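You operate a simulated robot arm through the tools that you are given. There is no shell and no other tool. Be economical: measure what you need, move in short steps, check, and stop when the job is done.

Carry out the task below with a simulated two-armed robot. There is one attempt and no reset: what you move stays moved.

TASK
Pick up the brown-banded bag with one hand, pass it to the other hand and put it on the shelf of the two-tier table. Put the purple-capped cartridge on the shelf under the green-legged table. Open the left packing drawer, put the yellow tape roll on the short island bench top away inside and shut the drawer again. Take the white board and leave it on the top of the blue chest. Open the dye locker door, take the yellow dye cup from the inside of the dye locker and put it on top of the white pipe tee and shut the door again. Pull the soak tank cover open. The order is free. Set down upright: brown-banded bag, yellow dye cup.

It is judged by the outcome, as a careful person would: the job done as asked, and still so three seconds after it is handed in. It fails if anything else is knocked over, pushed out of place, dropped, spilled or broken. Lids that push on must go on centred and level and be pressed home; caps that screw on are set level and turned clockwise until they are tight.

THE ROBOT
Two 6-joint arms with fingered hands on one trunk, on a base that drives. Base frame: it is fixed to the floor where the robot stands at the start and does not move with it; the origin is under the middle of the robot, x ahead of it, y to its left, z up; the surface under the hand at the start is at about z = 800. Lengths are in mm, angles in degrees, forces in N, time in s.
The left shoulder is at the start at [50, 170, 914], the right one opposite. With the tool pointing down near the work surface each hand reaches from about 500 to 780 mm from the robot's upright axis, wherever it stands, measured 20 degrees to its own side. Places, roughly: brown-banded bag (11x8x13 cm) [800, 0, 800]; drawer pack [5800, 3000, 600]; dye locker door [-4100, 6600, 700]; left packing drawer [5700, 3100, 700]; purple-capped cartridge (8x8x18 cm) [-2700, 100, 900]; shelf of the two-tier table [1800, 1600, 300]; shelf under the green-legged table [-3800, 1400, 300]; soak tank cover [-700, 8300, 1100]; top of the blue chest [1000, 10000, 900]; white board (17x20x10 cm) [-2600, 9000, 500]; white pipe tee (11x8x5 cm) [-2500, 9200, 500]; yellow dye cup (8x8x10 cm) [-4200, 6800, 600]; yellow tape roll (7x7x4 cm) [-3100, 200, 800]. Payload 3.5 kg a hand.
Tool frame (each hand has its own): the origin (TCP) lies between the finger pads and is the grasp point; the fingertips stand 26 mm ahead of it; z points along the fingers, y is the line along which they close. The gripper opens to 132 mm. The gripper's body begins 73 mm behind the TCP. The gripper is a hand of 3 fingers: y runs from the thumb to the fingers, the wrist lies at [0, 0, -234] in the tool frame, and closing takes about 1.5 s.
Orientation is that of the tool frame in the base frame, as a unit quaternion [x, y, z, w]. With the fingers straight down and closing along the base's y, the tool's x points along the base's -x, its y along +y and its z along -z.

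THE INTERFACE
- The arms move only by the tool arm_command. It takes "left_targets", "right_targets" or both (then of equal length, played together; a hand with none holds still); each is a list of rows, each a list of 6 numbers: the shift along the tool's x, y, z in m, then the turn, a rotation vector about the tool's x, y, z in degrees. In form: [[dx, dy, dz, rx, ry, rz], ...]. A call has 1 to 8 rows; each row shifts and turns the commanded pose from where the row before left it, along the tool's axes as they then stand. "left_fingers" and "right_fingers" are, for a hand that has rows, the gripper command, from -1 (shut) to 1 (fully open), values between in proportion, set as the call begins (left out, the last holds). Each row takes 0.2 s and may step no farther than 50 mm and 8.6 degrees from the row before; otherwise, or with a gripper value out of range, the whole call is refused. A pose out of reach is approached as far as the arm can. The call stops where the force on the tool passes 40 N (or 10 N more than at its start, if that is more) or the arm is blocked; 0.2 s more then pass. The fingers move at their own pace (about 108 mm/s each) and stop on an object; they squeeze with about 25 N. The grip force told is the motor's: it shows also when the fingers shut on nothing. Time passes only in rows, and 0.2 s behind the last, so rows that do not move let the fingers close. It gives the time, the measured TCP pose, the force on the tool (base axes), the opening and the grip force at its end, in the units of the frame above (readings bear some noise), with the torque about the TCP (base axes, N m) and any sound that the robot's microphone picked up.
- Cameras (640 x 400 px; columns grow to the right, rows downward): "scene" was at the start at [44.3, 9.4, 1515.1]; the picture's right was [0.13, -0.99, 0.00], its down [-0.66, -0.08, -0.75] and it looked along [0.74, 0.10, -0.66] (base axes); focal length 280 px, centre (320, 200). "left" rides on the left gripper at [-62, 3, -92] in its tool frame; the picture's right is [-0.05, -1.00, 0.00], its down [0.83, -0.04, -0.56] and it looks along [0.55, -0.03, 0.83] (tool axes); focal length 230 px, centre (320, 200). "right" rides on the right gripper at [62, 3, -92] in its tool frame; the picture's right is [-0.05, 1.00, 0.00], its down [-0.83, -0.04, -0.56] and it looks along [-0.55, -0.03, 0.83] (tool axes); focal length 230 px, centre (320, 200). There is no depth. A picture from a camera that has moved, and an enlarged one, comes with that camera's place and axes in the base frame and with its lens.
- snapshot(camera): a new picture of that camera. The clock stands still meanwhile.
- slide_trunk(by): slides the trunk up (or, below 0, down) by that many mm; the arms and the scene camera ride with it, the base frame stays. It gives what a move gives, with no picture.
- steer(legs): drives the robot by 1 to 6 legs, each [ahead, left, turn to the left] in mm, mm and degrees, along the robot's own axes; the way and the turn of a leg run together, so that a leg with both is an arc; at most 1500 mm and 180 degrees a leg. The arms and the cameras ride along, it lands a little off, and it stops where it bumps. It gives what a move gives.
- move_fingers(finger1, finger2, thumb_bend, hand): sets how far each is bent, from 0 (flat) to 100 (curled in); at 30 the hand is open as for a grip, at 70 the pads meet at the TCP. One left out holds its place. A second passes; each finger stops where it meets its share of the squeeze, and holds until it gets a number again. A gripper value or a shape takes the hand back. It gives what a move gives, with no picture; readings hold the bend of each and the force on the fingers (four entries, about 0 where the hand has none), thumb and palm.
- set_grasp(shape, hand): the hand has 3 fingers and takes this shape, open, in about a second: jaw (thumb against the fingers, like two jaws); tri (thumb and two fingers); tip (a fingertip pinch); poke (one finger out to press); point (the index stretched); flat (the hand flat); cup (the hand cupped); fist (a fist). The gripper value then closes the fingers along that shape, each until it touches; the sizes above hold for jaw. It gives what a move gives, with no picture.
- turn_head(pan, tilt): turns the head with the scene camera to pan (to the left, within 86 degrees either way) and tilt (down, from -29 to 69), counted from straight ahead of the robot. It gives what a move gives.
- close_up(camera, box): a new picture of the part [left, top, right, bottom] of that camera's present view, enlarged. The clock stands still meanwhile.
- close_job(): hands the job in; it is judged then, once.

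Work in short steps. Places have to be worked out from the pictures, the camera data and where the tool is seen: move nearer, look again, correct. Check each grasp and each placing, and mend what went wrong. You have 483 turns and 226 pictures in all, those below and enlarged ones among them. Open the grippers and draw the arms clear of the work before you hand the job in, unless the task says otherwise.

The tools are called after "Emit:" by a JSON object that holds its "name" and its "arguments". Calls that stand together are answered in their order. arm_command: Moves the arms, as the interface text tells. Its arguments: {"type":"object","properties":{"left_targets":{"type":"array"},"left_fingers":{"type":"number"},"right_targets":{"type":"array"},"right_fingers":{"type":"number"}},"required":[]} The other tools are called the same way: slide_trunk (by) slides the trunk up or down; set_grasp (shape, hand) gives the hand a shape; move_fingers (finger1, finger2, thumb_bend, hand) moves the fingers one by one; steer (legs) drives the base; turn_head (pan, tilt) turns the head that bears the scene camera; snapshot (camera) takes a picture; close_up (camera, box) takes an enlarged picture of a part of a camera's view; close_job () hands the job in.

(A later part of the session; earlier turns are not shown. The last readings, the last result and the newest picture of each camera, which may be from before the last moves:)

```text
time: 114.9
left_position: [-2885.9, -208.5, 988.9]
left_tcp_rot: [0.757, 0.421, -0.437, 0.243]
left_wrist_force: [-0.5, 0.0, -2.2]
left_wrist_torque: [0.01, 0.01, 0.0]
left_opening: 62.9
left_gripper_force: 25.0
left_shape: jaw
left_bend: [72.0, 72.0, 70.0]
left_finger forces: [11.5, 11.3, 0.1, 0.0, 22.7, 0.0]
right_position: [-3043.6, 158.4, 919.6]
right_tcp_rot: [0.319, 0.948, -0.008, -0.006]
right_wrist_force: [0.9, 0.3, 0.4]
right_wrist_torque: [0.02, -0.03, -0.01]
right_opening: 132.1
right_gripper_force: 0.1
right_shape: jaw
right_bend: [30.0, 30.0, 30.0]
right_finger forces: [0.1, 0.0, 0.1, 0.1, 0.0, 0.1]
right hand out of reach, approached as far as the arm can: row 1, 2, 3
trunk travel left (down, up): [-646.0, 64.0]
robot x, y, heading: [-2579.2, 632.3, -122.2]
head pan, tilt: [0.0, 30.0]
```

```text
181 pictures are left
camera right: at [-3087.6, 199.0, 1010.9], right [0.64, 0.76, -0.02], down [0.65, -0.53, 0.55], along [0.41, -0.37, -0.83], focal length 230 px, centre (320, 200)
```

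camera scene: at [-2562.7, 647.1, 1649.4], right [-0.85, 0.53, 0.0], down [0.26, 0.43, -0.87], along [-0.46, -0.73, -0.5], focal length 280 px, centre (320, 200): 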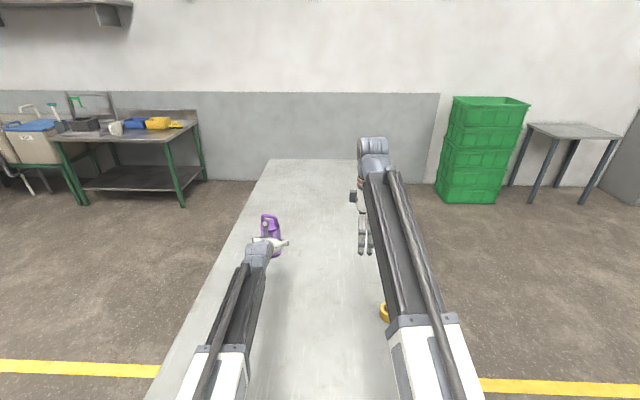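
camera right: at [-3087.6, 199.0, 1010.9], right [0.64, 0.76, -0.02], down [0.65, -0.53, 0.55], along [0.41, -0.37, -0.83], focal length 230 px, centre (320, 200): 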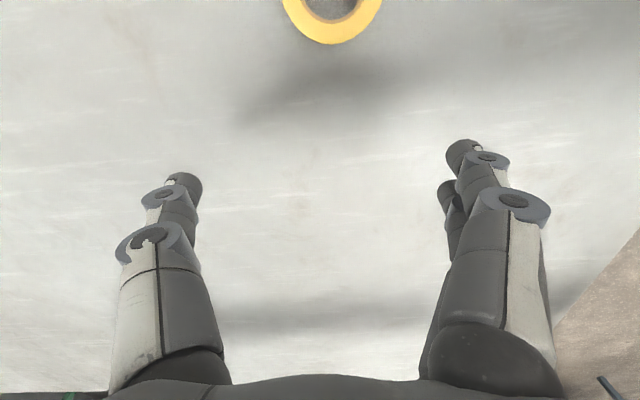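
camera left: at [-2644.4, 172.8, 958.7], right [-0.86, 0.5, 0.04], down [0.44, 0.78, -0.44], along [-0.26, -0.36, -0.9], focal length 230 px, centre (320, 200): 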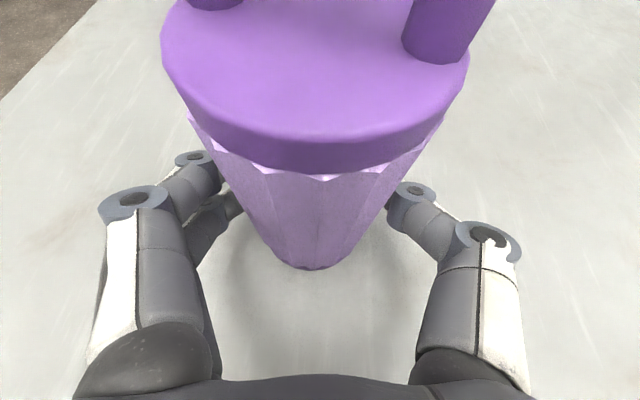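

The limit appears to be the wrist yaw. I turn the right hand back toward its neutral yaw (closing sideways) and then shift over.

Emit:
{"name": "arm_command", "arguments": {"right_targets": [[0, 0, 0, 0, 0, 8.5], [0, 0, 0, 0, 0, 8.5], [0, 0, 0, 0, 0, 8.5], [0, 0, 0, 0, 0, 8.5], [0, 0, 0, 0, 0, 8.5], [0, 0, 0, 0, 0, 8.5], [0, 0, 0, 0, 0, 8.5], [0, 0, 0, 0, 0, 8.5]]}}

```text
time: 116.7
left_position: [-2884.5, -208.0, 988.9]
left_tcp_rot: [0.757, 0.421, -0.437, 0.243]
left_wrist_force: [0.2, -0.1, -1.8]
left_wrist_torque: [0.04, -0.02, -0.01]
left_opening: 62.6
left_gripper_force: 24.9
left_shape: jaw
left_bend: [72.0, 72.0, 70.0]
left_finger forces: [11.5, 11.2, 0.1, 0.0, 22.7, 0.1]
right_position: [-3043.8, 157.8, 918.8]
right_tcp_rot: [0.788, 0.616, -0.01, 0.004]
right_wrist_force: [-0.2, 0.7, -0.4]
right_wrist_torque: [0.03, -0.01, -0.03]
right_opening: 132.2
right_gripper_force: 0.0
right_shape: jaw
right_bend: [30.0, 30.0, 30.0]
right_finger forces: [0.0, 0.0, 0.0, 0.2, 0.0, 0.0]
trunk travel left (down, up): [-646.0, 64.0]
robot x, y, heading: [-2575.0, 633.0, -122.0]
head pan, tilt: [0.0, 30.0]
```

Shift over the tape now.

Emit:
{"name": "arm_command", "arguments": {"right_targets": [[0.021, -0.036, 0, 0, 0, 0], [0.021, -0.036, 0.0, 0, 0, 0]]}}

Emit:
{"name": "snapshot", "arguments": {"camera": "right"}}

```text
time: 117.3
left_position: [-2885.1, -207.3, 990.9]
left_tcp_rot: [0.756, 0.421, -0.437, 0.244]
left_wrist_force: [0.2, 1.0, -2.3]
left_wrist_torque: [0.0, -0.01, -0.01]
left_opening: 62.8
left_gripper_force: 25.0
left_shape: jaw
left_bend: [72.0, 72.0, 70.0]
left_finger forces: [11.5, 11.3, 0.1, 0.1, 22.7, 0.0]
right_position: [-3103.7, 215.6, 918.8]
right_tcp_rot: [0.787, 0.617, -0.01, 0.004]
right_wrist_force: [1.0, -0.8, -0.1]
right_wrist_torque: [0.02, 0.01, 0.03]
right_opening: 132.1
right_gripper_force: 0.0
right_shape: jaw
right_bend: [30.0, 30.0, 30.0]
right_finger forces: [0.0, 0.0, 0.1, 0.0, 0.0, 0.0]
trunk travel left (down, up): [-646.0, 64.0]
robot x, y, heading: [-2572.2, 636.4, -121.7]
head pan, tilt: [0.0, 30.0]
```

```text
180 pictures are left
camera right: at [-3083.5, 276.6, 1008.9], right [0.96, -0.29, 0.0], down [-0.23, -0.79, 0.57], along [-0.17, -0.55, -0.82], focal length 230 px, centre (320, 200)
```

right: 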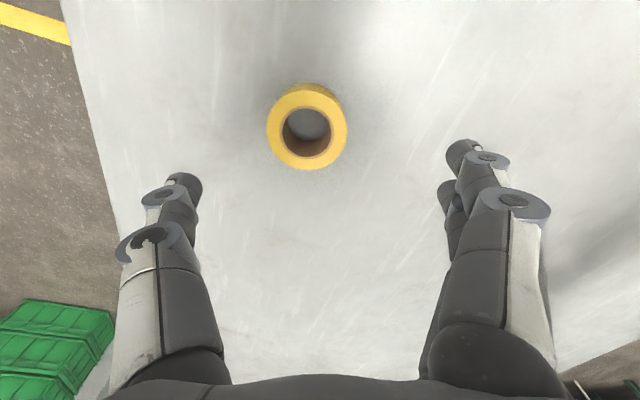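

Tape centre is about (-3109, 229). Correct and descend to z≈831 (tips just above the bench).

Emit:
{"name": "arm_command", "arguments": {"right_targets": [[0.0114, -0.008, 0.02, 0, 0, 0], [0, 0, 0.03, 0, 0, 0], [0, 0, 0.025, 0, 0, 0], [0, 0, 0.012, 0, 0, 0]]}}

Emit:
{"name": "snapshot", "arguments": {"camera": "right"}}

```text
time: 118.3
left_position: [-2885.7, -207.5, 989.3]
left_tcp_rot: [0.757, 0.422, -0.436, 0.243]
left_wrist_force: [0.3, -0.1, -2.8]
left_wrist_torque: [0.03, 0.0, -0.04]
left_opening: 62.6
left_gripper_force: 25.1
left_shape: jaw
left_bend: [72.0, 72.0, 70.0]
left_finger forces: [11.5, 11.1, 0.0, 0.0, 22.6, 0.0]
right_position: [-3108.5, 227.6, 831.3]
right_tcp_rot: [0.787, 0.617, -0.009, 0.004]
right_wrist_force: [0.3, -0.2, 0.1]
right_wrist_torque: [0.01, -0.04, 0.0]
right_opening: 131.9
right_gripper_force: 0.1
right_shape: jaw
right_bend: [30.0, 30.0, 30.0]
right_finger forces: [0.1, 0.0, 0.0, 0.0, 0.0, 0.0]
trunk travel left (down, up): [-646.0, 64.0]
robot x, y, heading: [-2571.8, 633.6, -122.1]
head pan, tilt: [0.0, 30.0]
```

```text
179 pictures are left
camera right: at [-3088.8, 288.3, 921.5], right [0.96, -0.29, 0.0], down [-0.24, -0.79, 0.57], along [-0.17, -0.55, -0.82], focal length 230 px, centre (320, 200)
```

right: 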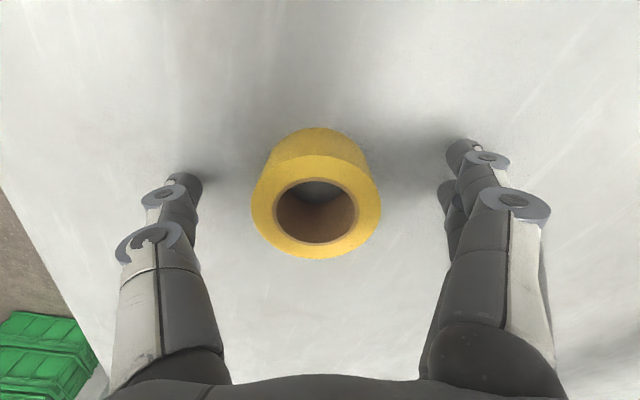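

Centred. Close on the tape and lift.

Emit:
{"name": "arm_command", "arguments": {"right_targets": [[0, 0, 0, 0, 0, 0], [0, 0, 0, 0, 0, 0], [0, 0, 0, 0, 0, 0], [0, 0, 0, 0, 0, 0], [0, 0, 0, 0, 0, 0], [0, 0, 0, 0, 0, 0], [0, 0, 0, 0, 0, 0]], "right_fingers": -1}}

Emit:
{"name": "arm_command", "arguments": {"right_targets": [[0, 0, -0.03, 0, 0, 0], [0, 0, -0.04, 0, 0, 0], [0, 0, -0.04, 0, 0, 0], [0, 0, -0.04, 0, 0, 0]]}}

Emit:
{"name": "snapshot", "arguments": {"camera": "right"}}

```text
time: 119.9
left_position: [-2885.7, -207.7, 988.8]
left_tcp_rot: [0.757, 0.42, -0.437, 0.243]
left_wrist_force: [0.6, 0.4, -1.8]
left_wrist_torque: [0.0, 0.0, -0.03]
left_opening: 62.7
left_gripper_force: 25.2
left_shape: jaw
left_bend: [72.0, 72.0, 70.0]
left_finger forces: [11.4, 11.1, 0.0, 0.0, 22.7, 0.0]
right_position: [-3109.0, 227.6, 830.3]
right_tcp_rot: [0.787, 0.617, -0.009, 0.004]
right_wrist_force: [-1.1, -0.7, -0.1]
right_wrist_torque: [-0.02, 0.0, -0.01]
right_opening: 52.3
right_gripper_force: 25.2
right_shape: jaw
right_bend: [73.0, 73.0, 70.0]
right_finger forces: [10.6, 11.4, 0.1, 0.0, 22.6, 0.0]
trunk travel left (down, up): [-646.0, 64.0]
robot x, y, heading: [-2574.9, 635.9, -122.0]
head pan, tilt: [0.0, 30.0]
```

```text
time: 120.9
left_position: [-2884.8, -207.5, 988.9]
left_tcp_rot: [0.757, 0.421, -0.436, 0.243]
left_wrist_force: [-0.9, 0.5, -1.5]
left_wrist_torque: [-0.01, 0.02, -0.03]
left_opening: 62.6
left_gripper_force: 25.3
left_shape: jaw
left_bend: [72.0, 72.0, 70.0]
left_finger forces: [11.5, 11.2, 0.0, 0.0, 22.7, 0.0]
right_position: [-3105.8, 229.8, 981.6]
right_tcp_rot: [0.787, 0.617, -0.009, 0.004]
right_wrist_force: [0.4, 0.0, -0.7]
right_wrist_torque: [0.01, 0.01, -0.01]
right_opening: 52.3
right_gripper_force: 25.3
right_shape: jaw
right_bend: [73.0, 73.0, 70.0]
right_finger forces: [10.9, 11.5, 0.0, 0.1, 22.6, 0.1]
trunk travel left (down, up): [-646.0, 64.0]
robot x, y, heading: [-2574.0, 634.0, -121.9]
head pan, tilt: [0.0, 30.0]
```

```text
178 pictures are left
camera right: at [-3086.0, 290.4, 1072.6], right [0.96, -0.29, 0.0], down [-0.24, -0.79, 0.57], along [-0.17, -0.55, -0.82], focal length 230 px, centre (320, 200)
```

right: 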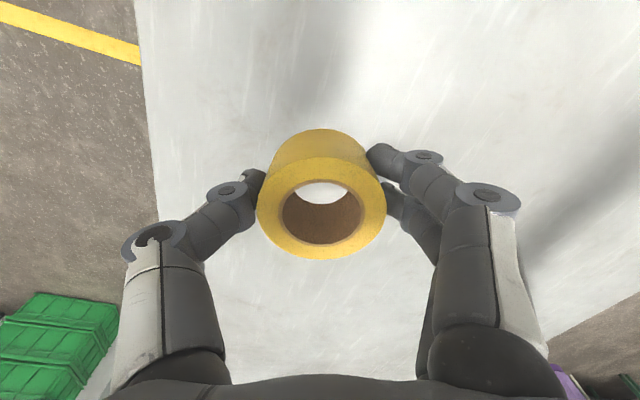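

Both items held. I back away from the bench and turn to face the green-legged table.

Emit:
{"name": "steer", "arguments": {"legs": [[-650, 0, 0], [0, 0, -60]]}}

Emit:
{"name": "turn_head", "arguments": {"pan": 0, "tilt": 25}}

Emit:
{"name": "snapshot", "arguments": {"camera": "scene"}}

```text
time: 127.2
left_position: [-3113.3, 1035.7, 989.2]
left_tcp_rot: [0.866, -0.014, -0.5, -0.008]
left_wrist_force: [-0.1, -0.1, -2.4]
left_wrist_torque: [-0.01, -0.05, 0.02]
left_opening: 62.8
left_gripper_force: 24.9
left_shape: jaw
left_bend: [72.0, 72.0, 70.0]
left_finger forces: [11.3, 11.2, 0.1, 0.0, 22.6, 0.1]
right_position: [-2844.5, 1446.1, 981.5]
right_tcp_rot: [0.99, 0.14, -0.01, -0.001]
right_wrist_force: [-0.3, 0.3, -0.8]
right_wrist_torque: [-0.01, -0.01, 0.02]
right_opening: 51.5
right_gripper_force: 25.2
right_shape: jaw
right_bend: [73.0, 73.0, 70.0]
right_finger forces: [10.5, 11.4, 0.1, 0.1, 22.4, 0.0]
trunk travel left (down, up): [-646.0, 64.0]
robot x, y, heading: [-2227.8, 1185.1, 177.9]
head pan, tilt: [0.0, 30.0]
```

```text
time: 127.8
left_position: [-3113.4, 1037.7, 988.9]
left_tcp_rot: [0.865, -0.014, -0.501, -0.008]
left_wrist_force: [0.5, 0.3, -1.2]
left_wrist_torque: [0.01, -0.01, -0.01]
left_opening: 62.6
left_gripper_force: 25.1
left_shape: jaw
left_bend: [72.0, 72.0, 70.0]
left_finger forces: [11.4, 11.3, 0.0, 0.0, 22.7, 0.1]
right_position: [-2844.6, 1446.1, 980.8]
right_tcp_rot: [0.99, 0.141, -0.01, -0.001]
right_wrist_force: [0.8, 0.1, -0.3]
right_wrist_torque: [0.0, 0.0, 0.05]
right_opening: 52.0
right_gripper_force: 25.2
right_shape: jaw
right_bend: [73.0, 73.0, 70.0]
right_finger forces: [10.4, 11.5, 0.0, 0.1, 22.4, 0.0]
trunk travel left (down, up): [-646.0, 64.0]
robot x, y, heading: [-2229.3, 1181.5, 178.3]
head pan, tilt: [0.0, 25.0]
```

```text
177 pictures are left
camera scene: at [-2280.9, 1187.0, 1657.4], right [0.03, 1.0, 0.0], down [0.42, -0.01, -0.91], along [-0.91, 0.03, -0.42], focal length 280 px, centre (320, 200)
```

scene: 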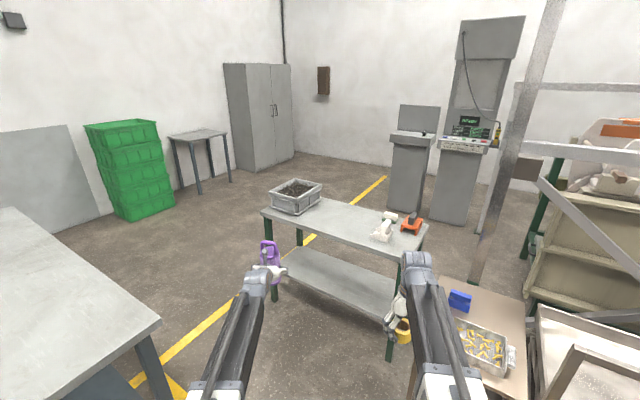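

Table's front edge runs from about (-3958,856) to (-3434,1661). I square up to it (heading ≈147°) and shift to a stand-off.

Emit:
{"name": "steer", "arguments": {"legs": [[0, 0, -31.4], [350, 500, 0]]}}

Emit:
{"name": "snapshot", "arguments": {"camera": "scene"}}

```text
time: 132.8
left_position: [-3634.8, 1283.4, 989.2]
left_tcp_rot: [0.831, -0.244, -0.479, -0.14]
left_wrist_force: [-0.1, -0.3, -2.3]
left_wrist_torque: [-0.02, -0.05, -0.01]
left_opening: 62.5
left_gripper_force: 25.4
left_shape: jaw
left_bend: [72.0, 72.0, 70.0]
left_finger forces: [11.4, 11.1, 0.0, 0.0, 22.6, 0.1]
right_position: [-3193.7, 1499.4, 983.0]
right_tcp_rot: [0.992, -0.128, -0.008, -0.003]
right_wrist_force: [-0.5, 0.4, -1.4]
right_wrist_torque: [-0.01, -0.01, -0.03]
right_opening: 52.0
right_gripper_force: 24.8
right_shape: jaw
right_bend: [73.0, 73.0, 70.0]
right_finger forces: [10.5, 11.4, 0.1, 0.0, 22.4, 0.0]
trunk travel left (down, up): [-646.0, 64.0]
robot x, y, heading: [-2799.2, 964.1, 146.9]
head pan, tilt: [0.0, 25.0]
```

```text
176 pictures are left
camera scene: at [-2842.5, 986.6, 1657.4], right [0.54, 0.84, 0.0], down [0.36, -0.23, -0.91], along [-0.76, 0.49, -0.42], focal length 280 px, centre (320, 200)
```

scene: 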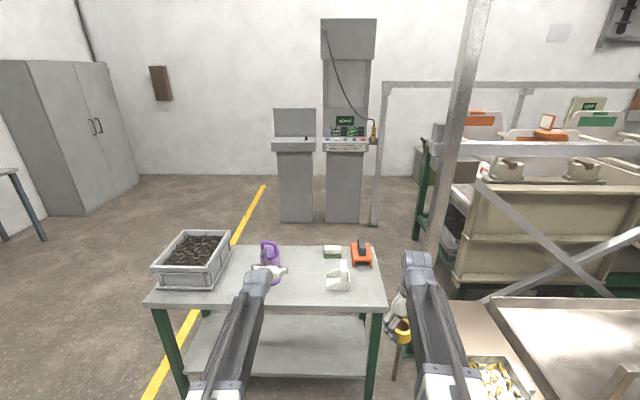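

Squared up; edge is 878 ahead. I retract both hands (left 110 mm back; right back and inward, clear of the bench leg), then lower the trunk.

Emit:
{"name": "arm_command", "arguments": {"left_targets": [[0.0183, 0, -0.0318, 0, 0, 0], [0.0183, 0, -0.0318, 0, 0, 0], [0.0183, 0, -0.0318, 0, 0, 0]], "right_targets": [[0.0253, 0.0295, 0, 0, 0, 0], [0.0253, 0.0295, 0, 0, 0, 0], [0.0253, 0.0295, 0, 0, 0, 0]]}}

Emit:
{"name": "slide_trunk", "arguments": {"by": -400}}

Emit:
{"name": "slide_trunk", "arguments": {"by": -130}}

Emit:
{"name": "snapshot", "arguments": {"camera": "left"}}

Emit:
{"name": "snapshot", "arguments": {"camera": "scene"}}

```text
time: 133.6
left_position: [-3540.9, 1223.4, 989.9]
left_tcp_rot: [0.831, -0.245, -0.479, -0.141]
left_wrist_force: [-0.4, -0.7, -2.0]
left_wrist_torque: [-0.02, -0.03, -0.03]
left_opening: 62.6
left_gripper_force: 24.9
left_shape: jaw
left_bend: [72.0, 72.0, 70.0]
left_finger forces: [11.5, 11.2, 0.0, 0.0, 22.7, 0.0]
right_position: [-3142.9, 1393.8, 981.1]
right_tcp_rot: [0.992, -0.128, -0.01, -0.004]
right_wrist_force: [0.5, 0.8, -0.9]
right_wrist_torque: [0.01, -0.01, -0.03]
right_opening: 51.6
right_gripper_force: 24.9
right_shape: jaw
right_bend: [73.0, 73.0, 70.0]
right_finger forces: [10.3, 11.5, 0.0, 0.0, 22.5, 0.1]
trunk travel left (down, up): [-646.0, 64.0]
robot x, y, heading: [-2799.8, 961.0, 147.1]
head pan, tilt: [0.0, 25.0]
```

```text
time: 137.4
left_position: [-3541.7, 1225.7, 589.4]
left_tcp_rot: [0.831, -0.244, -0.48, -0.141]
left_wrist_force: [0.9, 0.8, -2.3]
left_wrist_torque: [0.02, -0.03, 0.01]
left_opening: 62.4
left_gripper_force: 24.9
left_shape: jaw
left_bend: [72.0, 72.0, 70.0]
left_finger forces: [11.5, 11.2, 0.0, 0.1, 22.7, 0.0]
right_position: [-3144.6, 1393.0, 579.9]
right_tcp_rot: [0.992, -0.128, -0.01, -0.003]
right_wrist_force: [-0.7, 0.2, -0.2]
right_wrist_torque: [-0.02, 0.06, 0.05]
right_opening: 51.7
right_gripper_force: 24.8
right_shape: jaw
right_bend: [73.0, 73.0, 70.0]
right_finger forces: [10.3, 11.5, 0.0, 0.0, 22.5, 0.0]
trunk travel left (down, up): [-246.0, 464.0]
robot x, y, heading: [-2798.3, 956.4, 147.2]
head pan, tilt: [0.0, 25.0]
```

```text
time: 139.0
left_position: [-3541.7, 1223.7, 458.3]
left_tcp_rot: [0.831, -0.244, -0.48, -0.141]
left_wrist_force: [0.5, 0.2, -2.2]
left_wrist_torque: [-0.01, -0.01, -0.04]
left_opening: 62.5
left_gripper_force: 25.2
left_shape: jaw
left_bend: [72.0, 72.0, 70.0]
left_finger forces: [11.5, 11.2, 0.1, 0.0, 22.7, 0.0]
right_position: [-3143.7, 1394.0, 449.9]
right_tcp_rot: [0.992, -0.128, -0.009, -0.003]
right_wrist_force: [0.1, 0.8, -1.0]
right_wrist_torque: [0.01, 0.0, -0.01]
right_opening: 51.6
right_gripper_force: 24.7
right_shape: jaw
right_bend: [73.0, 73.0, 70.0]
right_finger forces: [10.4, 11.6, 0.0, 0.0, 22.4, 0.0]
trunk travel left (down, up): [-116.0, 594.0]
robot x, y, heading: [-2801.9, 960.4, 147.3]
head pan, tilt: [0.0, 25.0]
```

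```text
175 pictures are left
camera left: at [-3501.8, 1197.1, 558.1], right [0.52, 0.85, 0.04], down [0.78, -0.45, -0.44], along [-0.36, 0.26, -0.9], focal length 230 px, centre (320, 200)
```

left: 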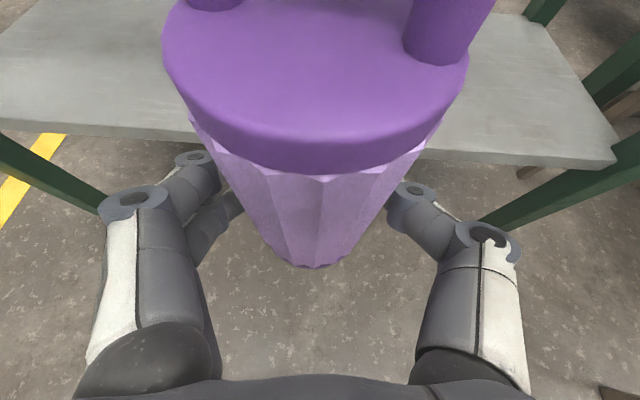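

```text
174 pictures are left
camera scene: at [-2841.9, 986.6, 1127.5], right [0.54, 0.84, 0.0], down [0.36, -0.23, -0.91], along [-0.76, 0.49, -0.42], focal length 280 px, centre (320, 200)
```

scene: 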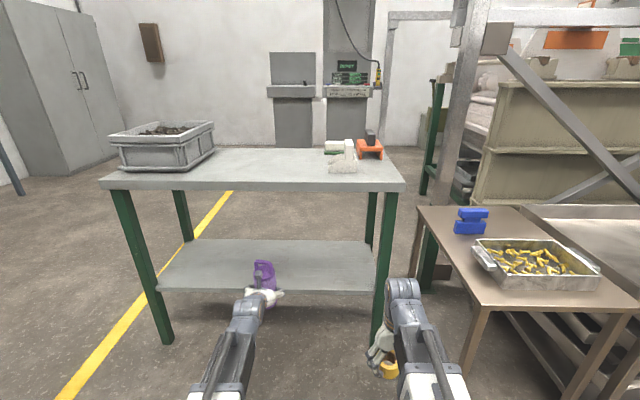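

Shelf around z≈330, its front edge ~145 mm beyond the TCP. I drive 110 mm and extend the left hand 108 mm, then check.

Emit:
{"name": "steer", "arguments": {"legs": [[110, 0, 0]]}}

Emit:
{"name": "arm_command", "arguments": {"left_targets": [[-0.018, 0, 0.0312, 0, 0, 0], [-0.018, 0, 0.0312, 0, 0, 0], [-0.018, 0, 0.0312, 0, 0, 0]]}}

Emit:
{"name": "snapshot", "arguments": {"camera": "left"}}

Emit:
{"name": "close_up", "arguments": {"camera": "scene", "box": [100, 180, 420, 380]}}

```text
time: 140.2
left_position: [-3634.2, 1285.5, 459.5]
left_tcp_rot: [0.831, -0.243, -0.48, -0.14]
left_wrist_force: [0.2, -0.4, -1.7]
left_wrist_torque: [-0.03, -0.07, -0.01]
left_opening: 62.7
left_gripper_force: 25.0
left_shape: jaw
left_bend: [72.0, 72.0, 70.0]
left_finger forces: [11.6, 11.3, 0.1, 0.1, 22.7, 0.0]
right_position: [-3236.9, 1453.3, 449.7]
right_tcp_rot: [0.992, -0.128, -0.009, -0.004]
right_wrist_force: [0.0, 0.6, -0.6]
right_wrist_torque: [0.01, -0.02, 0.01]
right_opening: 52.0
right_gripper_force: 24.7
right_shape: jaw
right_bend: [73.0, 73.0, 70.0]
right_finger forces: [10.5, 11.5, 0.0, 0.0, 22.5, 0.1]
trunk travel left (down, up): [-116.0, 594.0]
robot x, y, heading: [-2888.7, 1019.1, 147.5]
head pan, tilt: [0.0, 25.0]
```

```text
time: 141.0
left_position: [-3726.9, 1342.1, 459.9]
left_tcp_rot: [0.832, -0.244, -0.479, -0.14]
left_wrist_force: [0.3, 0.4, -2.3]
left_wrist_torque: [0.04, -0.04, -0.01]
left_opening: 62.8
left_gripper_force: 25.1
left_shape: jaw
left_bend: [72.0, 72.0, 70.0]
left_finger forces: [11.5, 11.2, 0.1, 0.0, 22.6, 0.1]
right_position: [-3236.3, 1452.7, 448.4]
right_tcp_rot: [0.992, -0.127, -0.01, -0.004]
right_wrist_force: [0.0, -0.2, -0.6]
right_wrist_torque: [0.02, 0.01, -0.04]
right_opening: 51.5
right_gripper_force: 25.4
right_shape: jaw
right_bend: [73.0, 73.0, 70.0]
right_finger forces: [10.6, 11.5, 0.0, 0.1, 22.5, 0.0]
trunk travel left (down, up): [-116.0, 594.0]
robot x, y, heading: [-2889.0, 1019.1, 147.3]
head pan, tilt: [0.0, 25.0]
```

```text
173 pictures are left
camera left: at [-3686.4, 1314.2, 558.2], right [0.52, 0.85, 0.04], down [0.78, -0.45, -0.44], along [-0.36, 0.26, -0.9], focal length 230 px, centre (320, 200)
```

left: 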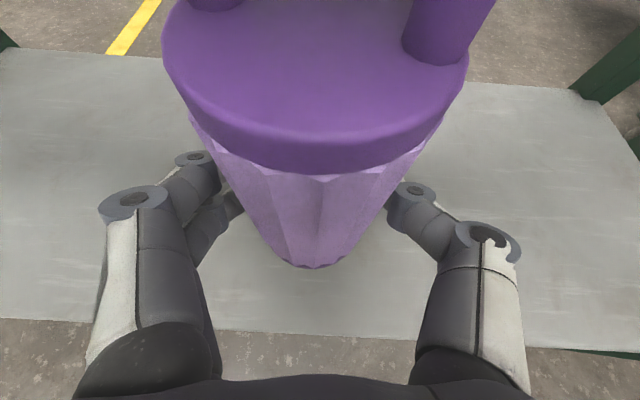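

```text
2.00 times, centred on (260, 280) of scene
camera zoom: at [-2934.4, 1046.1, 1127.4], right [0.54, 0.84, 0.0], down [0.36, -0.23, -0.91], along [-0.76, 0.49, -0.42], focal length 560 px, centre (440, 40)
```

zoom: 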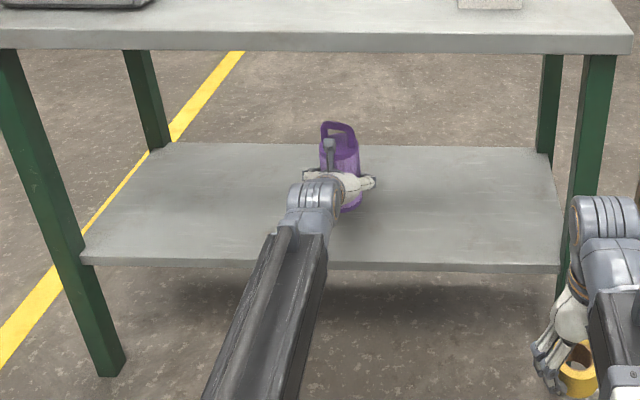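

Over the shelf with 65 mm inside the edge. Lowering.

Emit:
{"name": "arm_command", "arguments": {"left_targets": [[0.013, 0, 0.0075, 0, 0, 0], [0.013, 0, 0.0075, 0, 0, 0], [0.0087, 0, 0.005, 0, 0, 0], [0, 0, 0, 0, 0, 0]]}}

Emit:
{"name": "arm_command", "arguments": {"left_targets": [[0.0043, 0, 0.0025, 0, 0, 0], [0.0043, 0, 0.0025, 0, 0, 0], [0.0043, 0, 0.0025, 0, 0, 0], [0, 0, 0, 0, 0, 0]]}}

Emit:
{"name": "arm_command", "arguments": {"left_targets": [[0.0035, 0, 0.002, 0, 0, 0], [0, 0, 0, 0, 0, 0]]}}

Emit:
{"name": "arm_command", "arguments": {"left_targets": [[0.0035, 0, 0.002, 0, 0, 0], [0, 0, 0, 0, 0, 0]]}}

```text
time: 142.0
left_position: [-3724.5, 1342.2, 418.1]
left_tcp_rot: [0.831, -0.244, -0.48, -0.141]
left_wrist_force: [0.4, -1.0, -2.1]
left_wrist_torque: [-0.05, -0.04, -0.01]
left_opening: 62.6
left_gripper_force: 25.2
left_shape: jaw
left_bend: [72.0, 72.0, 70.0]
left_finger forces: [11.4, 11.2, 0.0, 0.1, 22.7, 0.0]
right_position: [-3236.0, 1453.7, 449.5]
right_tcp_rot: [0.992, -0.128, -0.009, -0.004]
right_wrist_force: [-0.4, -0.1, -0.7]
right_wrist_torque: [-0.04, 0.0, -0.03]
right_opening: 51.9
right_gripper_force: 24.9
right_shape: jaw
right_bend: [73.0, 73.0, 70.0]
right_finger forces: [10.4, 11.5, 0.0, 0.1, 22.6, 0.1]
trunk travel left (down, up): [-116.0, 594.0]
robot x, y, heading: [-2890.5, 1016.7, 147.2]
head pan, tilt: [0.0, 25.0]
```

```text
time: 143.0
left_position: [-3726.0, 1341.9, 403.9]
left_tcp_rot: [0.832, -0.244, -0.479, -0.14]
left_wrist_force: [-0.7, -0.7, -1.9]
left_wrist_torque: [-0.01, -0.04, -0.03]
left_opening: 62.6
left_gripper_force: 24.8
left_shape: jaw
left_bend: [72.0, 72.0, 70.0]
left_finger forces: [11.4, 11.2, 0.0, 0.0, 22.8, 0.0]
right_position: [-3236.5, 1452.8, 449.6]
right_tcp_rot: [0.992, -0.128, -0.01, -0.003]
right_wrist_force: [-0.1, 0.0, -0.9]
right_wrist_torque: [0.03, 0.03, -0.02]
right_opening: 51.5
right_gripper_force: 25.3
right_shape: jaw
right_bend: [73.0, 73.0, 70.0]
right_finger forces: [10.5, 11.4, 0.0, 0.0, 22.5, 0.1]
trunk travel left (down, up): [-116.0, 594.0]
robot x, y, heading: [-2893.3, 1017.5, 146.9]
head pan, tilt: [0.0, 25.0]
```

```text
time: 143.6
left_position: [-3725.3, 1342.8, 399.3]
left_tcp_rot: [0.831, -0.244, -0.48, -0.141]
left_wrist_force: [0.2, -0.4, -2.5]
left_wrist_torque: [-0.01, -0.03, -0.02]
left_opening: 62.5
left_gripper_force: 24.8
left_shape: jaw
left_bend: [72.0, 72.0, 70.0]
left_finger forces: [11.5, 11.2, 0.0, 0.0, 22.7, 0.0]
right_position: [-3236.6, 1454.3, 449.0]
right_tcp_rot: [0.992, -0.129, -0.008, -0.004]
right_wrist_force: [-0.7, -0.8, 0.0]
right_wrist_torque: [0.02, -0.03, -0.01]
right_opening: 51.9
right_gripper_force: 24.9
right_shape: jaw
right_bend: [73.0, 73.0, 70.0]
right_finger forces: [10.6, 11.4, 0.0, 0.0, 22.4, 0.0]
trunk travel left (down, up): [-116.0, 594.0]
robot x, y, heading: [-2890.1, 1015.9, 147.2]
head pan, tilt: [0.0, 25.0]
```

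```text
time: 144.2
left_position: [-3725.5, 1342.2, 394.8]
left_tcp_rot: [0.831, -0.244, -0.48, -0.14]
left_wrist_force: [0.2, -1.0, -2.7]
left_wrist_torque: [0.02, -0.04, -0.03]
left_opening: 62.6
left_gripper_force: 25.3
left_shape: jaw
left_bend: [72.0, 72.0, 70.0]
left_finger forces: [11.5, 11.3, 0.1, 0.1, 22.7, 0.0]
right_position: [-3235.9, 1453.7, 449.3]
right_tcp_rot: [0.992, -0.129, -0.009, -0.004]
right_wrist_force: [-1.0, -0.4, 0.0]
right_wrist_torque: [0.01, -0.02, -0.01]
right_opening: 51.8
right_gripper_force: 24.9
right_shape: jaw
right_bend: [73.0, 73.0, 70.0]
right_finger forces: [10.5, 11.4, 0.0, 0.1, 22.5, 0.0]
trunk travel left (down, up): [-116.0, 594.0]
robot x, y, heading: [-2890.6, 1016.7, 147.2]
head pan, tilt: [0.0, 25.0]
```

No contact yet (TCP 395). Continue with 4 mm steps.

Emit:
{"name": "arm_command", "arguments": {"left_targets": [[0.0035, 0, 0.002, 0, 0, 0], [0, 0, 0, 0, 0, 0]]}}

Emit:
{"name": "arm_command", "arguments": {"left_targets": [[0.0035, 0, 0.002, 0, 0, 0], [0, 0, 0, 0, 0, 0]]}}

Emit:
{"name": "arm_command", "arguments": {"left_targets": [[0.0026, 0, 0.0015, 0, 0, 0], [0, 0, 0, 0, 0, 0]]}}

Emit:
{"name": "arm_command", "arguments": {"left_targets": [[0.0026, 0, 0.0015, 0, 0, 0], [0, 0, 0, 0, 0, 0]]}}

```text
time: 144.8
left_position: [-3726.0, 1343.2, 391.1]
left_tcp_rot: [0.831, -0.245, -0.479, -0.141]
left_wrist_force: [-0.1, -0.1, -3.3]
left_wrist_torque: [0.01, -0.05, 0.04]
left_opening: 62.6
left_gripper_force: 24.8
left_shape: jaw
left_bend: [72.0, 72.0, 70.0]
left_finger forces: [11.5, 11.2, 0.0, 0.1, 22.7, 0.1]
right_position: [-3236.3, 1452.3, 449.3]
right_tcp_rot: [0.992, -0.128, -0.009, -0.004]
right_wrist_force: [-0.3, -0.5, 0.3]
right_wrist_torque: [0.01, 0.02, 0.0]
right_opening: 51.6
right_gripper_force: 24.8
right_shape: jaw
right_bend: [73.0, 73.0, 70.0]
right_finger forces: [10.5, 11.6, 0.1, 0.0, 22.5, 0.1]
trunk travel left (down, up): [-116.0, 594.0]
robot x, y, heading: [-2892.2, 1019.2, 147.0]
head pan, tilt: [0.0, 25.0]
```

```text
time: 145.4
left_position: [-3725.0, 1342.8, 386.3]
left_tcp_rot: [0.831, -0.245, -0.479, -0.142]
left_wrist_force: [-0.1, -0.4, -2.2]
left_wrist_torque: [-0.03, -0.04, -0.01]
left_opening: 62.4
left_gripper_force: 24.4
left_shape: jaw
left_bend: [72.0, 72.0, 70.0]
left_finger forces: [11.6, 11.2, 0.1, 0.1, 22.7, 0.0]
right_position: [-3237.4, 1454.1, 448.7]
right_tcp_rot: [0.992, -0.127, -0.009, -0.004]
right_wrist_force: [0.1, 0.3, -0.6]
right_wrist_torque: [0.02, 0.0, 0.0]
right_opening: 51.6
right_gripper_force: 25.2
right_shape: jaw
right_bend: [73.0, 73.0, 70.0]
right_finger forces: [10.5, 11.5, 0.0, 0.0, 22.4, 0.0]
trunk travel left (down, up): [-116.0, 594.0]
robot x, y, heading: [-2895.3, 1015.5, 147.2]
head pan, tilt: [0.0, 25.0]
```

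```text
time: 146.0
left_position: [-3723.9, 1343.6, 384.3]
left_tcp_rot: [0.831, -0.244, -0.48, -0.141]
left_wrist_force: [0.0, 0.7, -0.8]
left_wrist_torque: [0.02, -0.02, -0.02]
left_opening: 62.3
left_gripper_force: 25.1
left_shape: jaw
left_bend: [72.0, 72.0, 70.0]
left_finger forces: [11.6, 11.2, 0.0, 0.1, 22.7, 0.0]
right_position: [-3236.3, 1452.4, 450.8]
right_tcp_rot: [0.992, -0.127, -0.009, -0.004]
right_wrist_force: [-0.5, 0.6, -1.4]
right_wrist_torque: [-0.01, 0.02, 0.01]
right_opening: 51.5
right_gripper_force: 25.1
right_shape: jaw
right_bend: [73.0, 73.0, 70.0]
right_finger forces: [10.4, 11.5, 0.1, 0.0, 22.6, 0.1]
trunk travel left (down, up): [-116.0, 594.0]
robot x, y, heading: [-2888.9, 1017.2, 147.2]
head pan, tilt: [0.0, 25.0]
```

```text
time: 146.6
left_position: [-3725.3, 1343.3, 383.7]
left_tcp_rot: [0.83, -0.244, -0.481, -0.141]
left_wrist_force: [0.2, -0.5, 9.3]
left_wrist_torque: [0.03, 0.13, -0.04]
left_opening: 62.3
left_gripper_force: 25.2
left_shape: jaw
left_bend: [72.0, 72.0, 70.0]
left_finger forces: [11.8, 12.0, 0.0, 0.0, 23.4, 0.0]
right_position: [-3236.2, 1453.4, 451.1]
right_tcp_rot: [0.992, -0.128, -0.009, -0.004]
right_wrist_force: [0.2, -0.2, -0.3]
right_wrist_torque: [-0.02, 0.02, 0.01]
right_opening: 52.1
right_gripper_force: 25.1
right_shape: jaw
right_bend: [73.0, 73.0, 70.0]
right_finger forces: [10.5, 11.6, 0.1, 0.1, 22.5, 0.0]
trunk travel left (down, up): [-116.0, 594.0]
robot x, y, heading: [-2891.1, 1022.9, 147.4]
head pan, tilt: [0.0, 25.0]
```

Contact. Release and withdraw.

Emit:
{"name": "arm_command", "arguments": {"left_targets": [[0, 0, 0, 0, 0, 0], [0, 0, 0, 0, 0, 0], [0, 0, 0, 0, 0, 0], [0, 0, 0, 0, 0, 0]], "left_fingers": 1}}

Emit:
{"name": "arm_command", "arguments": {"left_targets": [[0, 0, -0.03, 0, 0, 0], [0, 0, -0.04, 0, 0, 0], [0, 0, -0.04, 0, 0, 0]]}}

Emit:
{"name": "snapshot", "arguments": {"camera": "left"}}

```text
time: 147.6
left_position: [-3725.2, 1342.5, 381.8]
left_tcp_rot: [0.831, -0.244, -0.479, -0.141]
left_wrist_force: [0.9, 0.0, 0.3]
left_wrist_torque: [0.0, 0.01, 0.01]
left_opening: 131.8
left_gripper_force: 0.0
left_shape: jaw
left_bend: [30.0, 30.0, 30.0]
left_finger forces: [0.0, 0.1, 0.1, 0.0, 0.0, 0.0]
right_position: [-3237.2, 1452.2, 450.2]
right_tcp_rot: [0.992, -0.129, -0.008, -0.004]
right_wrist_force: [0.0, 0.7, -1.4]
right_wrist_torque: [-0.01, -0.01, 0.0]
right_opening: 52.0
right_gripper_force: 25.0
right_shape: jaw
right_bend: [73.0, 73.0, 70.0]
right_finger forces: [10.5, 11.4, 0.0, 0.0, 22.6, 0.0]
trunk travel left (down, up): [-116.0, 594.0]
robot x, y, heading: [-2891.1, 1020.0, 147.4]
head pan, tilt: [0.0, 25.0]
```

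```text
time: 148.4
left_position: [-3643.9, 1291.3, 435.7]
left_tcp_rot: [0.831, -0.245, -0.479, -0.14]
left_wrist_force: [0.5, -0.2, 0.1]
left_wrist_torque: [-0.02, -0.02, -0.03]
left_opening: 131.8
left_gripper_force: 0.1
left_shape: jaw
left_bend: [30.0, 30.0, 30.0]
left_finger forces: [0.1, 0.0, 0.0, 0.0, 0.0, 0.0]
right_position: [-3235.7, 1453.7, 449.9]
right_tcp_rot: [0.992, -0.127, -0.009, -0.004]
right_wrist_force: [0.2, 0.5, -0.2]
right_wrist_torque: [0.01, -0.01, 0.01]
right_opening: 51.8
right_gripper_force: 24.9
right_shape: jaw
right_bend: [73.0, 73.0, 70.0]
right_finger forces: [10.5, 11.4, 0.0, 0.0, 22.5, 0.0]
trunk travel left (down, up): [-116.0, 594.0]
robot x, y, heading: [-2889.1, 1020.0, 147.2]
head pan, tilt: [0.0, 25.0]
```

```text
171 pictures are left
camera left: at [-3603.9, 1262.8, 535.8], right [0.52, 0.85, 0.04], down [0.78, -0.45, -0.44], along [-0.36, 0.26, -0.9], focal length 230 px, centre (320, 200)
```

left: 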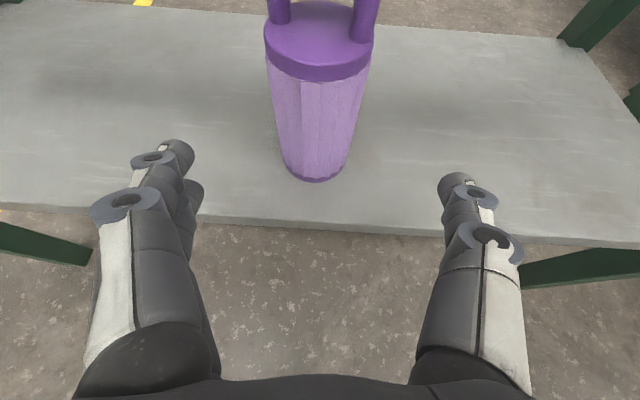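

Cartridge stands on the shelf. I back off 120 mm, retract the left hand, and raise the trunk.

Emit:
{"name": "steer", "arguments": {"legs": [[-120, 0, 0]]}}

Emit:
{"name": "arm_command", "arguments": {"left_targets": [[0.018, 0, -0.0312, 0, 0, 0], [0.018, 0, -0.0312, 0, 0, 0]]}}

Emit:
{"name": "slide_trunk", "arguments": {"by": 400}}

Emit:
{"name": "slide_trunk", "arguments": {"by": 140}}

Emit:
{"name": "steer", "arguments": {"legs": [[0, -500, 0], [0, 0, -140]]}}

Emit:
{"name": "snapshot", "arguments": {"camera": "scene"}}

```text
time: 149.6
left_position: [-3543.7, 1226.8, 436.1]
left_tcp_rot: [0.831, -0.245, -0.479, -0.142]
left_wrist_force: [0.3, -0.2, 0.0]
left_wrist_torque: [0.0, -0.01, 0.01]
left_opening: 132.0
left_gripper_force: 0.1
left_shape: jaw
left_bend: [30.0, 30.0, 30.0]
left_finger forces: [0.0, 0.0, 0.1, 0.0, 0.0, 0.1]
right_position: [-3135.8, 1389.2, 449.2]
right_tcp_rot: [0.992, -0.126, -0.009, -0.003]
right_wrist_force: [-0.3, -0.6, -1.3]
right_wrist_torque: [0.03, -0.02, -0.01]
right_opening: 51.6
right_gripper_force: 24.8
right_shape: jaw
right_bend: [73.0, 73.0, 70.0]
right_finger forces: [10.5, 11.5, 0.0, 0.1, 22.5, 0.0]
trunk travel left (down, up): [-116.0, 594.0]
robot x, y, heading: [-2789.6, 951.5, 147.4]
head pan, tilt: [0.0, 25.0]
```

```text
time: 150.2
left_position: [-3482.0, 1187.8, 436.7]
left_tcp_rot: [0.831, -0.244, -0.48, -0.14]
left_wrist_force: [-0.7, -0.5, 0.1]
left_wrist_torque: [0.02, -0.02, 0.0]
left_opening: 132.0
left_gripper_force: 0.0
left_shape: jaw
left_bend: [30.0, 30.0, 30.0]
left_finger forces: [0.0, 0.1, 0.1, 0.0, 0.1, 0.0]
right_position: [-3136.5, 1388.0, 449.6]
right_tcp_rot: [0.992, -0.127, -0.009, -0.003]
right_wrist_force: [0.2, 0.0, -1.0]
right_wrist_torque: [0.02, 0.0, -0.01]
right_opening: 51.9
right_gripper_force: 25.3
right_shape: jaw
right_bend: [73.0, 73.0, 70.0]
right_finger forces: [10.4, 11.5, 0.0, 0.0, 22.5, 0.0]
trunk travel left (down, up): [-116.0, 594.0]
robot x, y, heading: [-2790.1, 953.8, 147.3]
head pan, tilt: [0.0, 25.0]
```

```text
time: 154.1
left_position: [-3482.0, 1187.2, 836.9]
left_tcp_rot: [0.832, -0.244, -0.479, -0.14]
left_wrist_force: [0.4, -0.5, 0.1]
left_wrist_torque: [0.01, 0.05, -0.01]
left_opening: 131.9
left_gripper_force: 0.1
left_shape: jaw
left_bend: [30.0, 30.0, 30.0]
left_finger forces: [0.0, 0.0, 0.0, 0.0, 0.1, 0.0]
right_position: [-3136.2, 1388.3, 849.5]
right_tcp_rot: [0.992, -0.127, -0.008, -0.004]
right_wrist_force: [-0.4, -0.3, -0.6]
right_wrist_torque: [-0.01, 0.0, 0.01]
right_opening: 51.7
right_gripper_force: 24.7
right_shape: jaw
right_bend: [73.0, 73.0, 70.0]
right_finger forces: [10.5, 11.5, 0.0, 0.0, 22.5, 0.0]
trunk travel left (down, up): [-516.0, 194.0]
robot x, y, heading: [-2788.0, 955.9, 147.4]
head pan, tilt: [0.0, 25.0]
```

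```text
time: 155.7
left_position: [-3482.5, 1187.7, 976.6]
left_tcp_rot: [0.831, -0.244, -0.48, -0.141]
left_wrist_force: [1.2, -0.3, 0.3]
left_wrist_torque: [0.0, 0.02, 0.01]
left_opening: 131.7
left_gripper_force: 0.1
left_shape: jaw
left_bend: [30.0, 30.0, 30.0]
left_finger forces: [0.1, 0.0, 0.0, 0.1, 0.0, 0.1]
right_position: [-3136.5, 1388.4, 989.1]
right_tcp_rot: [0.992, -0.128, -0.009, -0.005]
right_wrist_force: [0.5, 0.5, -0.9]
right_wrist_torque: [0.0, -0.02, 0.01]
right_opening: 51.9
right_gripper_force: 25.2
right_shape: jaw
right_bend: [73.0, 73.0, 70.0]
right_finger forces: [10.5, 11.5, 0.0, 0.0, 22.6, 0.0]
trunk travel left (down, up): [-656.0, 54.0]
robot x, y, heading: [-2790.1, 955.2, 147.4]
head pan, tilt: [0.0, 25.0]
```

```text
time: 164.4
left_position: [-1841.3, 1653.0, 976.0]
left_tcp_rot: [-0.058, 0.864, 0.033, 0.499]
left_wrist_force: [0.4, 0.1, 0.0]
left_wrist_torque: [0.0, 0.0, 0.01]
left_opening: 132.0
left_gripper_force: 0.0
left_shape: jaw
left_bend: [30.0, 30.0, 30.0]
left_finger forces: [0.0, 0.0, 0.0, 0.0, 0.0, 0.0]
right_position: [-1974.6, 1274.4, 989.3]
right_tcp_rot: [-0.224, 0.975, -0.001, 0.01]
right_wrist_force: [0.1, -0.5, 0.0]
right_wrist_torque: [-0.04, 0.02, -0.01]
right_opening: 51.1
right_gripper_force: 25.1
right_shape: jaw
right_bend: [74.0, 73.0, 70.0]
right_finger forces: [9.9, 11.3, 0.0, 0.1, 22.2, 0.1]
trunk travel left (down, up): [-656.0, 54.0]
robot x, y, heading: [-2520.6, 1380.0, 7.9]
head pan, tilt: [0.0, 25.0]
```

```text
170 pictures are left
camera scene: at [-2466.7, 1385.9, 1667.4], right [0.14, -0.99, 0.0], down [-0.42, -0.06, -0.91], along [0.9, 0.12, -0.42], focal length 280 px, centre (320, 200)
```

scene: 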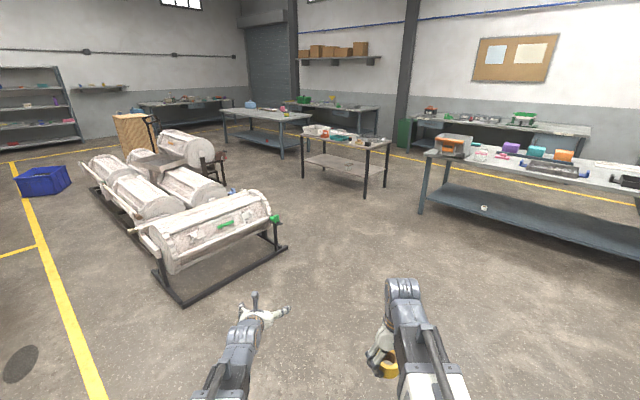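

I head east along the free floor toward the aisle between the drums and the two-tier table, then look along it.

Emit:
{"name": "steer", "arguments": {"legs": [[0, 0, -7.5], [1460, 0, 0], [1460, 0, 0], [0, 0, 56]]}}

Emit:
{"name": "turn_head", "arguments": {"pan": -30, "tilt": 20}}

Emit:
{"name": "snapshot", "arguments": {"camera": "scene"}}

```text
time: 181.5
left_position: [637.1, 2050.2, 976.6]
left_tcp_rot: [-0.401, 0.768, 0.231, 0.443]
left_wrist_force: [0.3, 0.6, -0.6]
left_wrist_torque: [0.0, 0.02, -0.01]
left_opening: 132.0
left_gripper_force: 0.0
left_shape: jaw
left_bend: [30.0, 30.0, 30.0]
left_finger forces: [0.0, 0.0, 0.1, 0.0, 0.1, 0.0]
right_position: [824.9, 1695.5, 989.6]
right_tcp_rot: [-0.597, 0.803, 0.004, 0.009]
right_wrist_force: [0.2, 0.2, -0.8]
right_wrist_torque: [-0.02, 0.0, 0.02]
right_opening: 51.1
right_gripper_force: 24.8
right_shape: jaw
right_bend: [74.0, 73.0, 70.0]
right_finger forces: [9.7, 11.3, 0.2, 0.1, 22.1, 0.0]
trunk travel left (down, up): [-656.0, 54.0]
robot x, y, heading: [379.3, 1366.9, 54.9]
head pan, tilt: [0.0, 25.0]
```

```text
time: 182.5
left_position: [637.4, 2049.4, 975.7]
left_tcp_rot: [-0.4, 0.768, 0.23, 0.444]
left_wrist_force: [0.5, 0.7, -0.2]
left_wrist_torque: [0.0, 0.01, 0.02]
left_opening: 131.9
left_gripper_force: 0.0
left_shape: jaw
left_bend: [30.0, 30.0, 30.0]
left_finger forces: [0.0, 0.0, 0.0, 0.0, 0.0, 0.1]
right_position: [826.2, 1696.1, 988.9]
right_tcp_rot: [-0.596, 0.803, 0.003, 0.009]
right_wrist_force: [0.6, 0.0, -0.3]
right_wrist_torque: [0.0, 0.01, 0.02]
right_opening: 51.2
right_gripper_force: 25.7
right_shape: jaw
right_bend: [74.0, 73.0, 70.0]
right_finger forces: [9.7, 11.4, 0.0, 0.0, 22.2, 0.1]
trunk travel left (down, up): [-656.0, 54.0]
robot x, y, heading: [379.2, 1364.8, 55.2]
head pan, tilt: [-30.0, 20.0]
```

```text
169 pictures are left
camera scene: at [441.3, 1372.3, 1675.5], right [0.43, -0.91, 0.0], down [-0.31, -0.15, -0.94], along [0.85, 0.4, -0.34], focal length 280 px, centre (320, 200)
```

scene: 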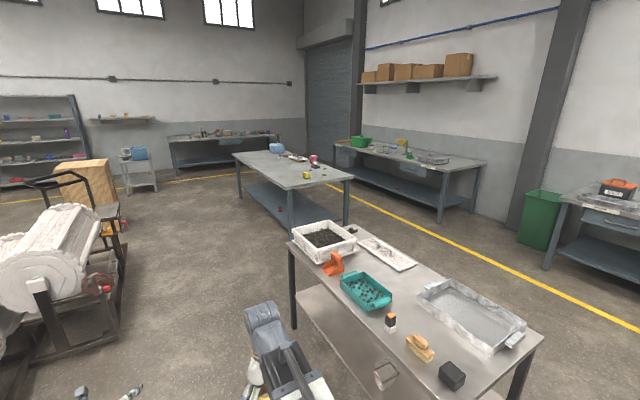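

Path is clear: along the aisle, then through the ~970 mm gap between the two-tier table and the next table. I drive in two stages.

Emit:
{"name": "steer", "arguments": {"legs": [[0, 0, -3.7], [1011, 0, 0], [1000, 0, 0], [0, 0, -83.9]]}}

Emit:
{"name": "turn_head", "arguments": {"pan": 0, "tilt": 30}}

Emit:
{"name": "snapshot", "arguments": {"camera": "scene"}}

```text
time: 196.6
left_position: [2331.8, 2725.5, 976.0]
left_tcp_rot: [0.242, 0.832, -0.139, 0.48]
left_wrist_force: [-0.4, -0.9, -0.1]
left_wrist_torque: [0.02, -0.01, -0.02]
left_opening: 131.7
left_gripper_force: 0.1
left_shape: jaw
left_bend: [30.0, 30.0, 30.0]
left_finger forces: [0.1, 0.1, 0.0, 0.0, 0.0, 0.1]
right_position: [1986.4, 2523.0, 990.2]
right_tcp_rot: [0.124, 0.992, -0.004, 0.01]
right_wrist_force: [0.2, 0.2, -0.4]
right_wrist_torque: [0.0, -0.01, -0.02]
right_opening: 50.7
right_gripper_force: 24.8
right_shape: jaw
right_bend: [74.0, 73.0, 70.0]
right_finger forces: [9.5, 11.3, 0.1, 0.0, 21.8, 0.1]
trunk travel left (down, up): [-656.0, 54.0]
robot x, y, heading: [1640.8, 2953.5, -32.5]
head pan, tilt: [-30.0, 20.0]
```

```text
time: 197.6
left_position: [2331.9, 2724.2, 975.5]
left_tcp_rot: [0.241, 0.832, -0.139, 0.48]
left_wrist_force: [-0.4, -0.5, -0.2]
left_wrist_torque: [0.02, -0.01, 0.0]
left_opening: 131.8
left_gripper_force: 0.0
left_shape: jaw
left_bend: [30.0, 30.0, 30.0]
left_finger forces: [0.0, 0.0, 0.0, 0.0, 0.0, 0.0]
right_position: [1985.9, 2522.6, 990.4]
right_tcp_rot: [0.124, 0.992, -0.004, 0.009]
right_wrist_force: [-0.3, 0.0, 0.4]
right_wrist_torque: [0.01, -0.02, 0.01]
right_opening: 50.8
right_gripper_force: 25.1
right_shape: jaw
right_bend: [74.0, 73.0, 70.0]
right_finger forces: [9.4, 11.2, 0.0, 0.0, 21.9, 0.0]
trunk travel left (down, up): [-656.0, 54.0]
robot x, y, heading: [1635.9, 2952.2, -32.6]
head pan, tilt: [0.0, 30.0]
```

```text
168 pictures are left
camera scene: at [1682.0, 2926.5, 1659.5], right [-0.54, -0.84, 0.0], down [-0.42, 0.27, -0.87], along [0.73, -0.46, -0.5], focal length 280 px, centre (320, 200)
```

scene: 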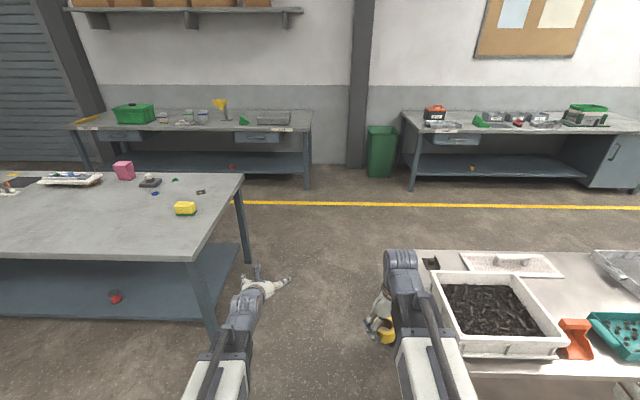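

The gap's centre is 84 mm left of me. I pass through, turn left into the corridor, sidestep toward the bench side and move along.

Emit:
{"name": "steer", "arguments": {"legs": [[0, 84, 0], [1100, 0, 0], [1000, 0, 0], [0, 0, 89], [0, -430, 0], [1300, 0, 0]]}}

Emit:
{"name": "turn_head", "arguments": {"pan": -50, "tilt": 30}}

Emit:
{"name": "snapshot", "arguments": {"camera": "scene"}}

```text
time: 220.9
left_position: [4774.6, 3472.9, 977.0]
left_tcp_rot: [-0.416, 0.76, 0.24, 0.438]
left_wrist_force: [0.0, 0.3, 0.5]
left_wrist_torque: [-0.01, 0.03, 0.03]
left_opening: 132.2
left_gripper_force: 0.0
left_shape: jaw
left_bend: [30.0, 30.0, 30.0]
left_finger forces: [0.0, 0.0, 0.0, 0.0, 0.0, 0.0]
right_position: [4976.2, 3125.2, 989.1]
right_tcp_rot: [-0.612, 0.791, 0.003, 0.009]
right_wrist_force: [0.2, -0.6, 0.1]
right_wrist_torque: [-0.02, -0.02, 0.02]
right_opening: 50.7
right_gripper_force: 25.0
right_shape: jaw
right_bend: [74.0, 73.0, 70.0]
right_finger forces: [9.2, 11.3, 0.1, 0.0, 21.6, 0.0]
trunk travel left (down, up): [-656.0, 54.0]
robot x, y, heading: [4539.8, 2780.2, 57.3]
head pan, tilt: [0.0, 30.0]
```

```text
time: 222.1
left_position: [4774.6, 3472.2, 976.0]
left_tcp_rot: [-0.415, 0.76, 0.24, 0.439]
left_wrist_force: [0.8, -0.3, 0.2]
left_wrist_torque: [0.0, -0.01, -0.01]
left_opening: 132.0
left_gripper_force: 0.0
left_shape: jaw
left_bend: [30.0, 30.0, 30.0]
left_finger forces: [0.0, 0.0, 0.1, 0.1, 0.0, 0.0]
right_position: [4975.5, 3125.4, 990.4]
right_tcp_rot: [-0.611, 0.791, 0.004, 0.009]
right_wrist_force: [-0.1, 0.1, 0.0]
right_wrist_torque: [-0.01, 0.01, -0.01]
right_opening: 50.6
right_gripper_force: 24.8
right_shape: jaw
right_bend: [74.0, 73.0, 70.0]
right_finger forces: [9.3, 11.2, 0.0, 0.0, 21.5, 0.1]
trunk travel left (down, up): [-656.0, 54.0]
robot x, y, heading: [4536.8, 2777.6, 57.4]
head pan, tilt: [-50.0, 30.0]
```

```text
167 pictures are left
camera scene: at [4610.4, 2756.3, 1659.5], right [0.13, -0.99, 0.0], down [-0.5, -0.06, -0.87], along [0.86, 0.11, -0.5], focal length 280 px, centre (320, 200)
```

scene: 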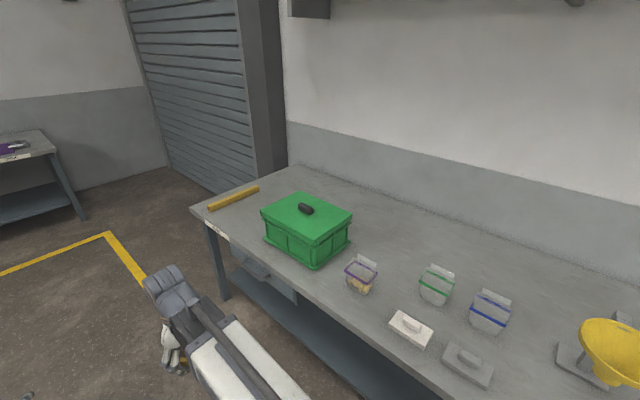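

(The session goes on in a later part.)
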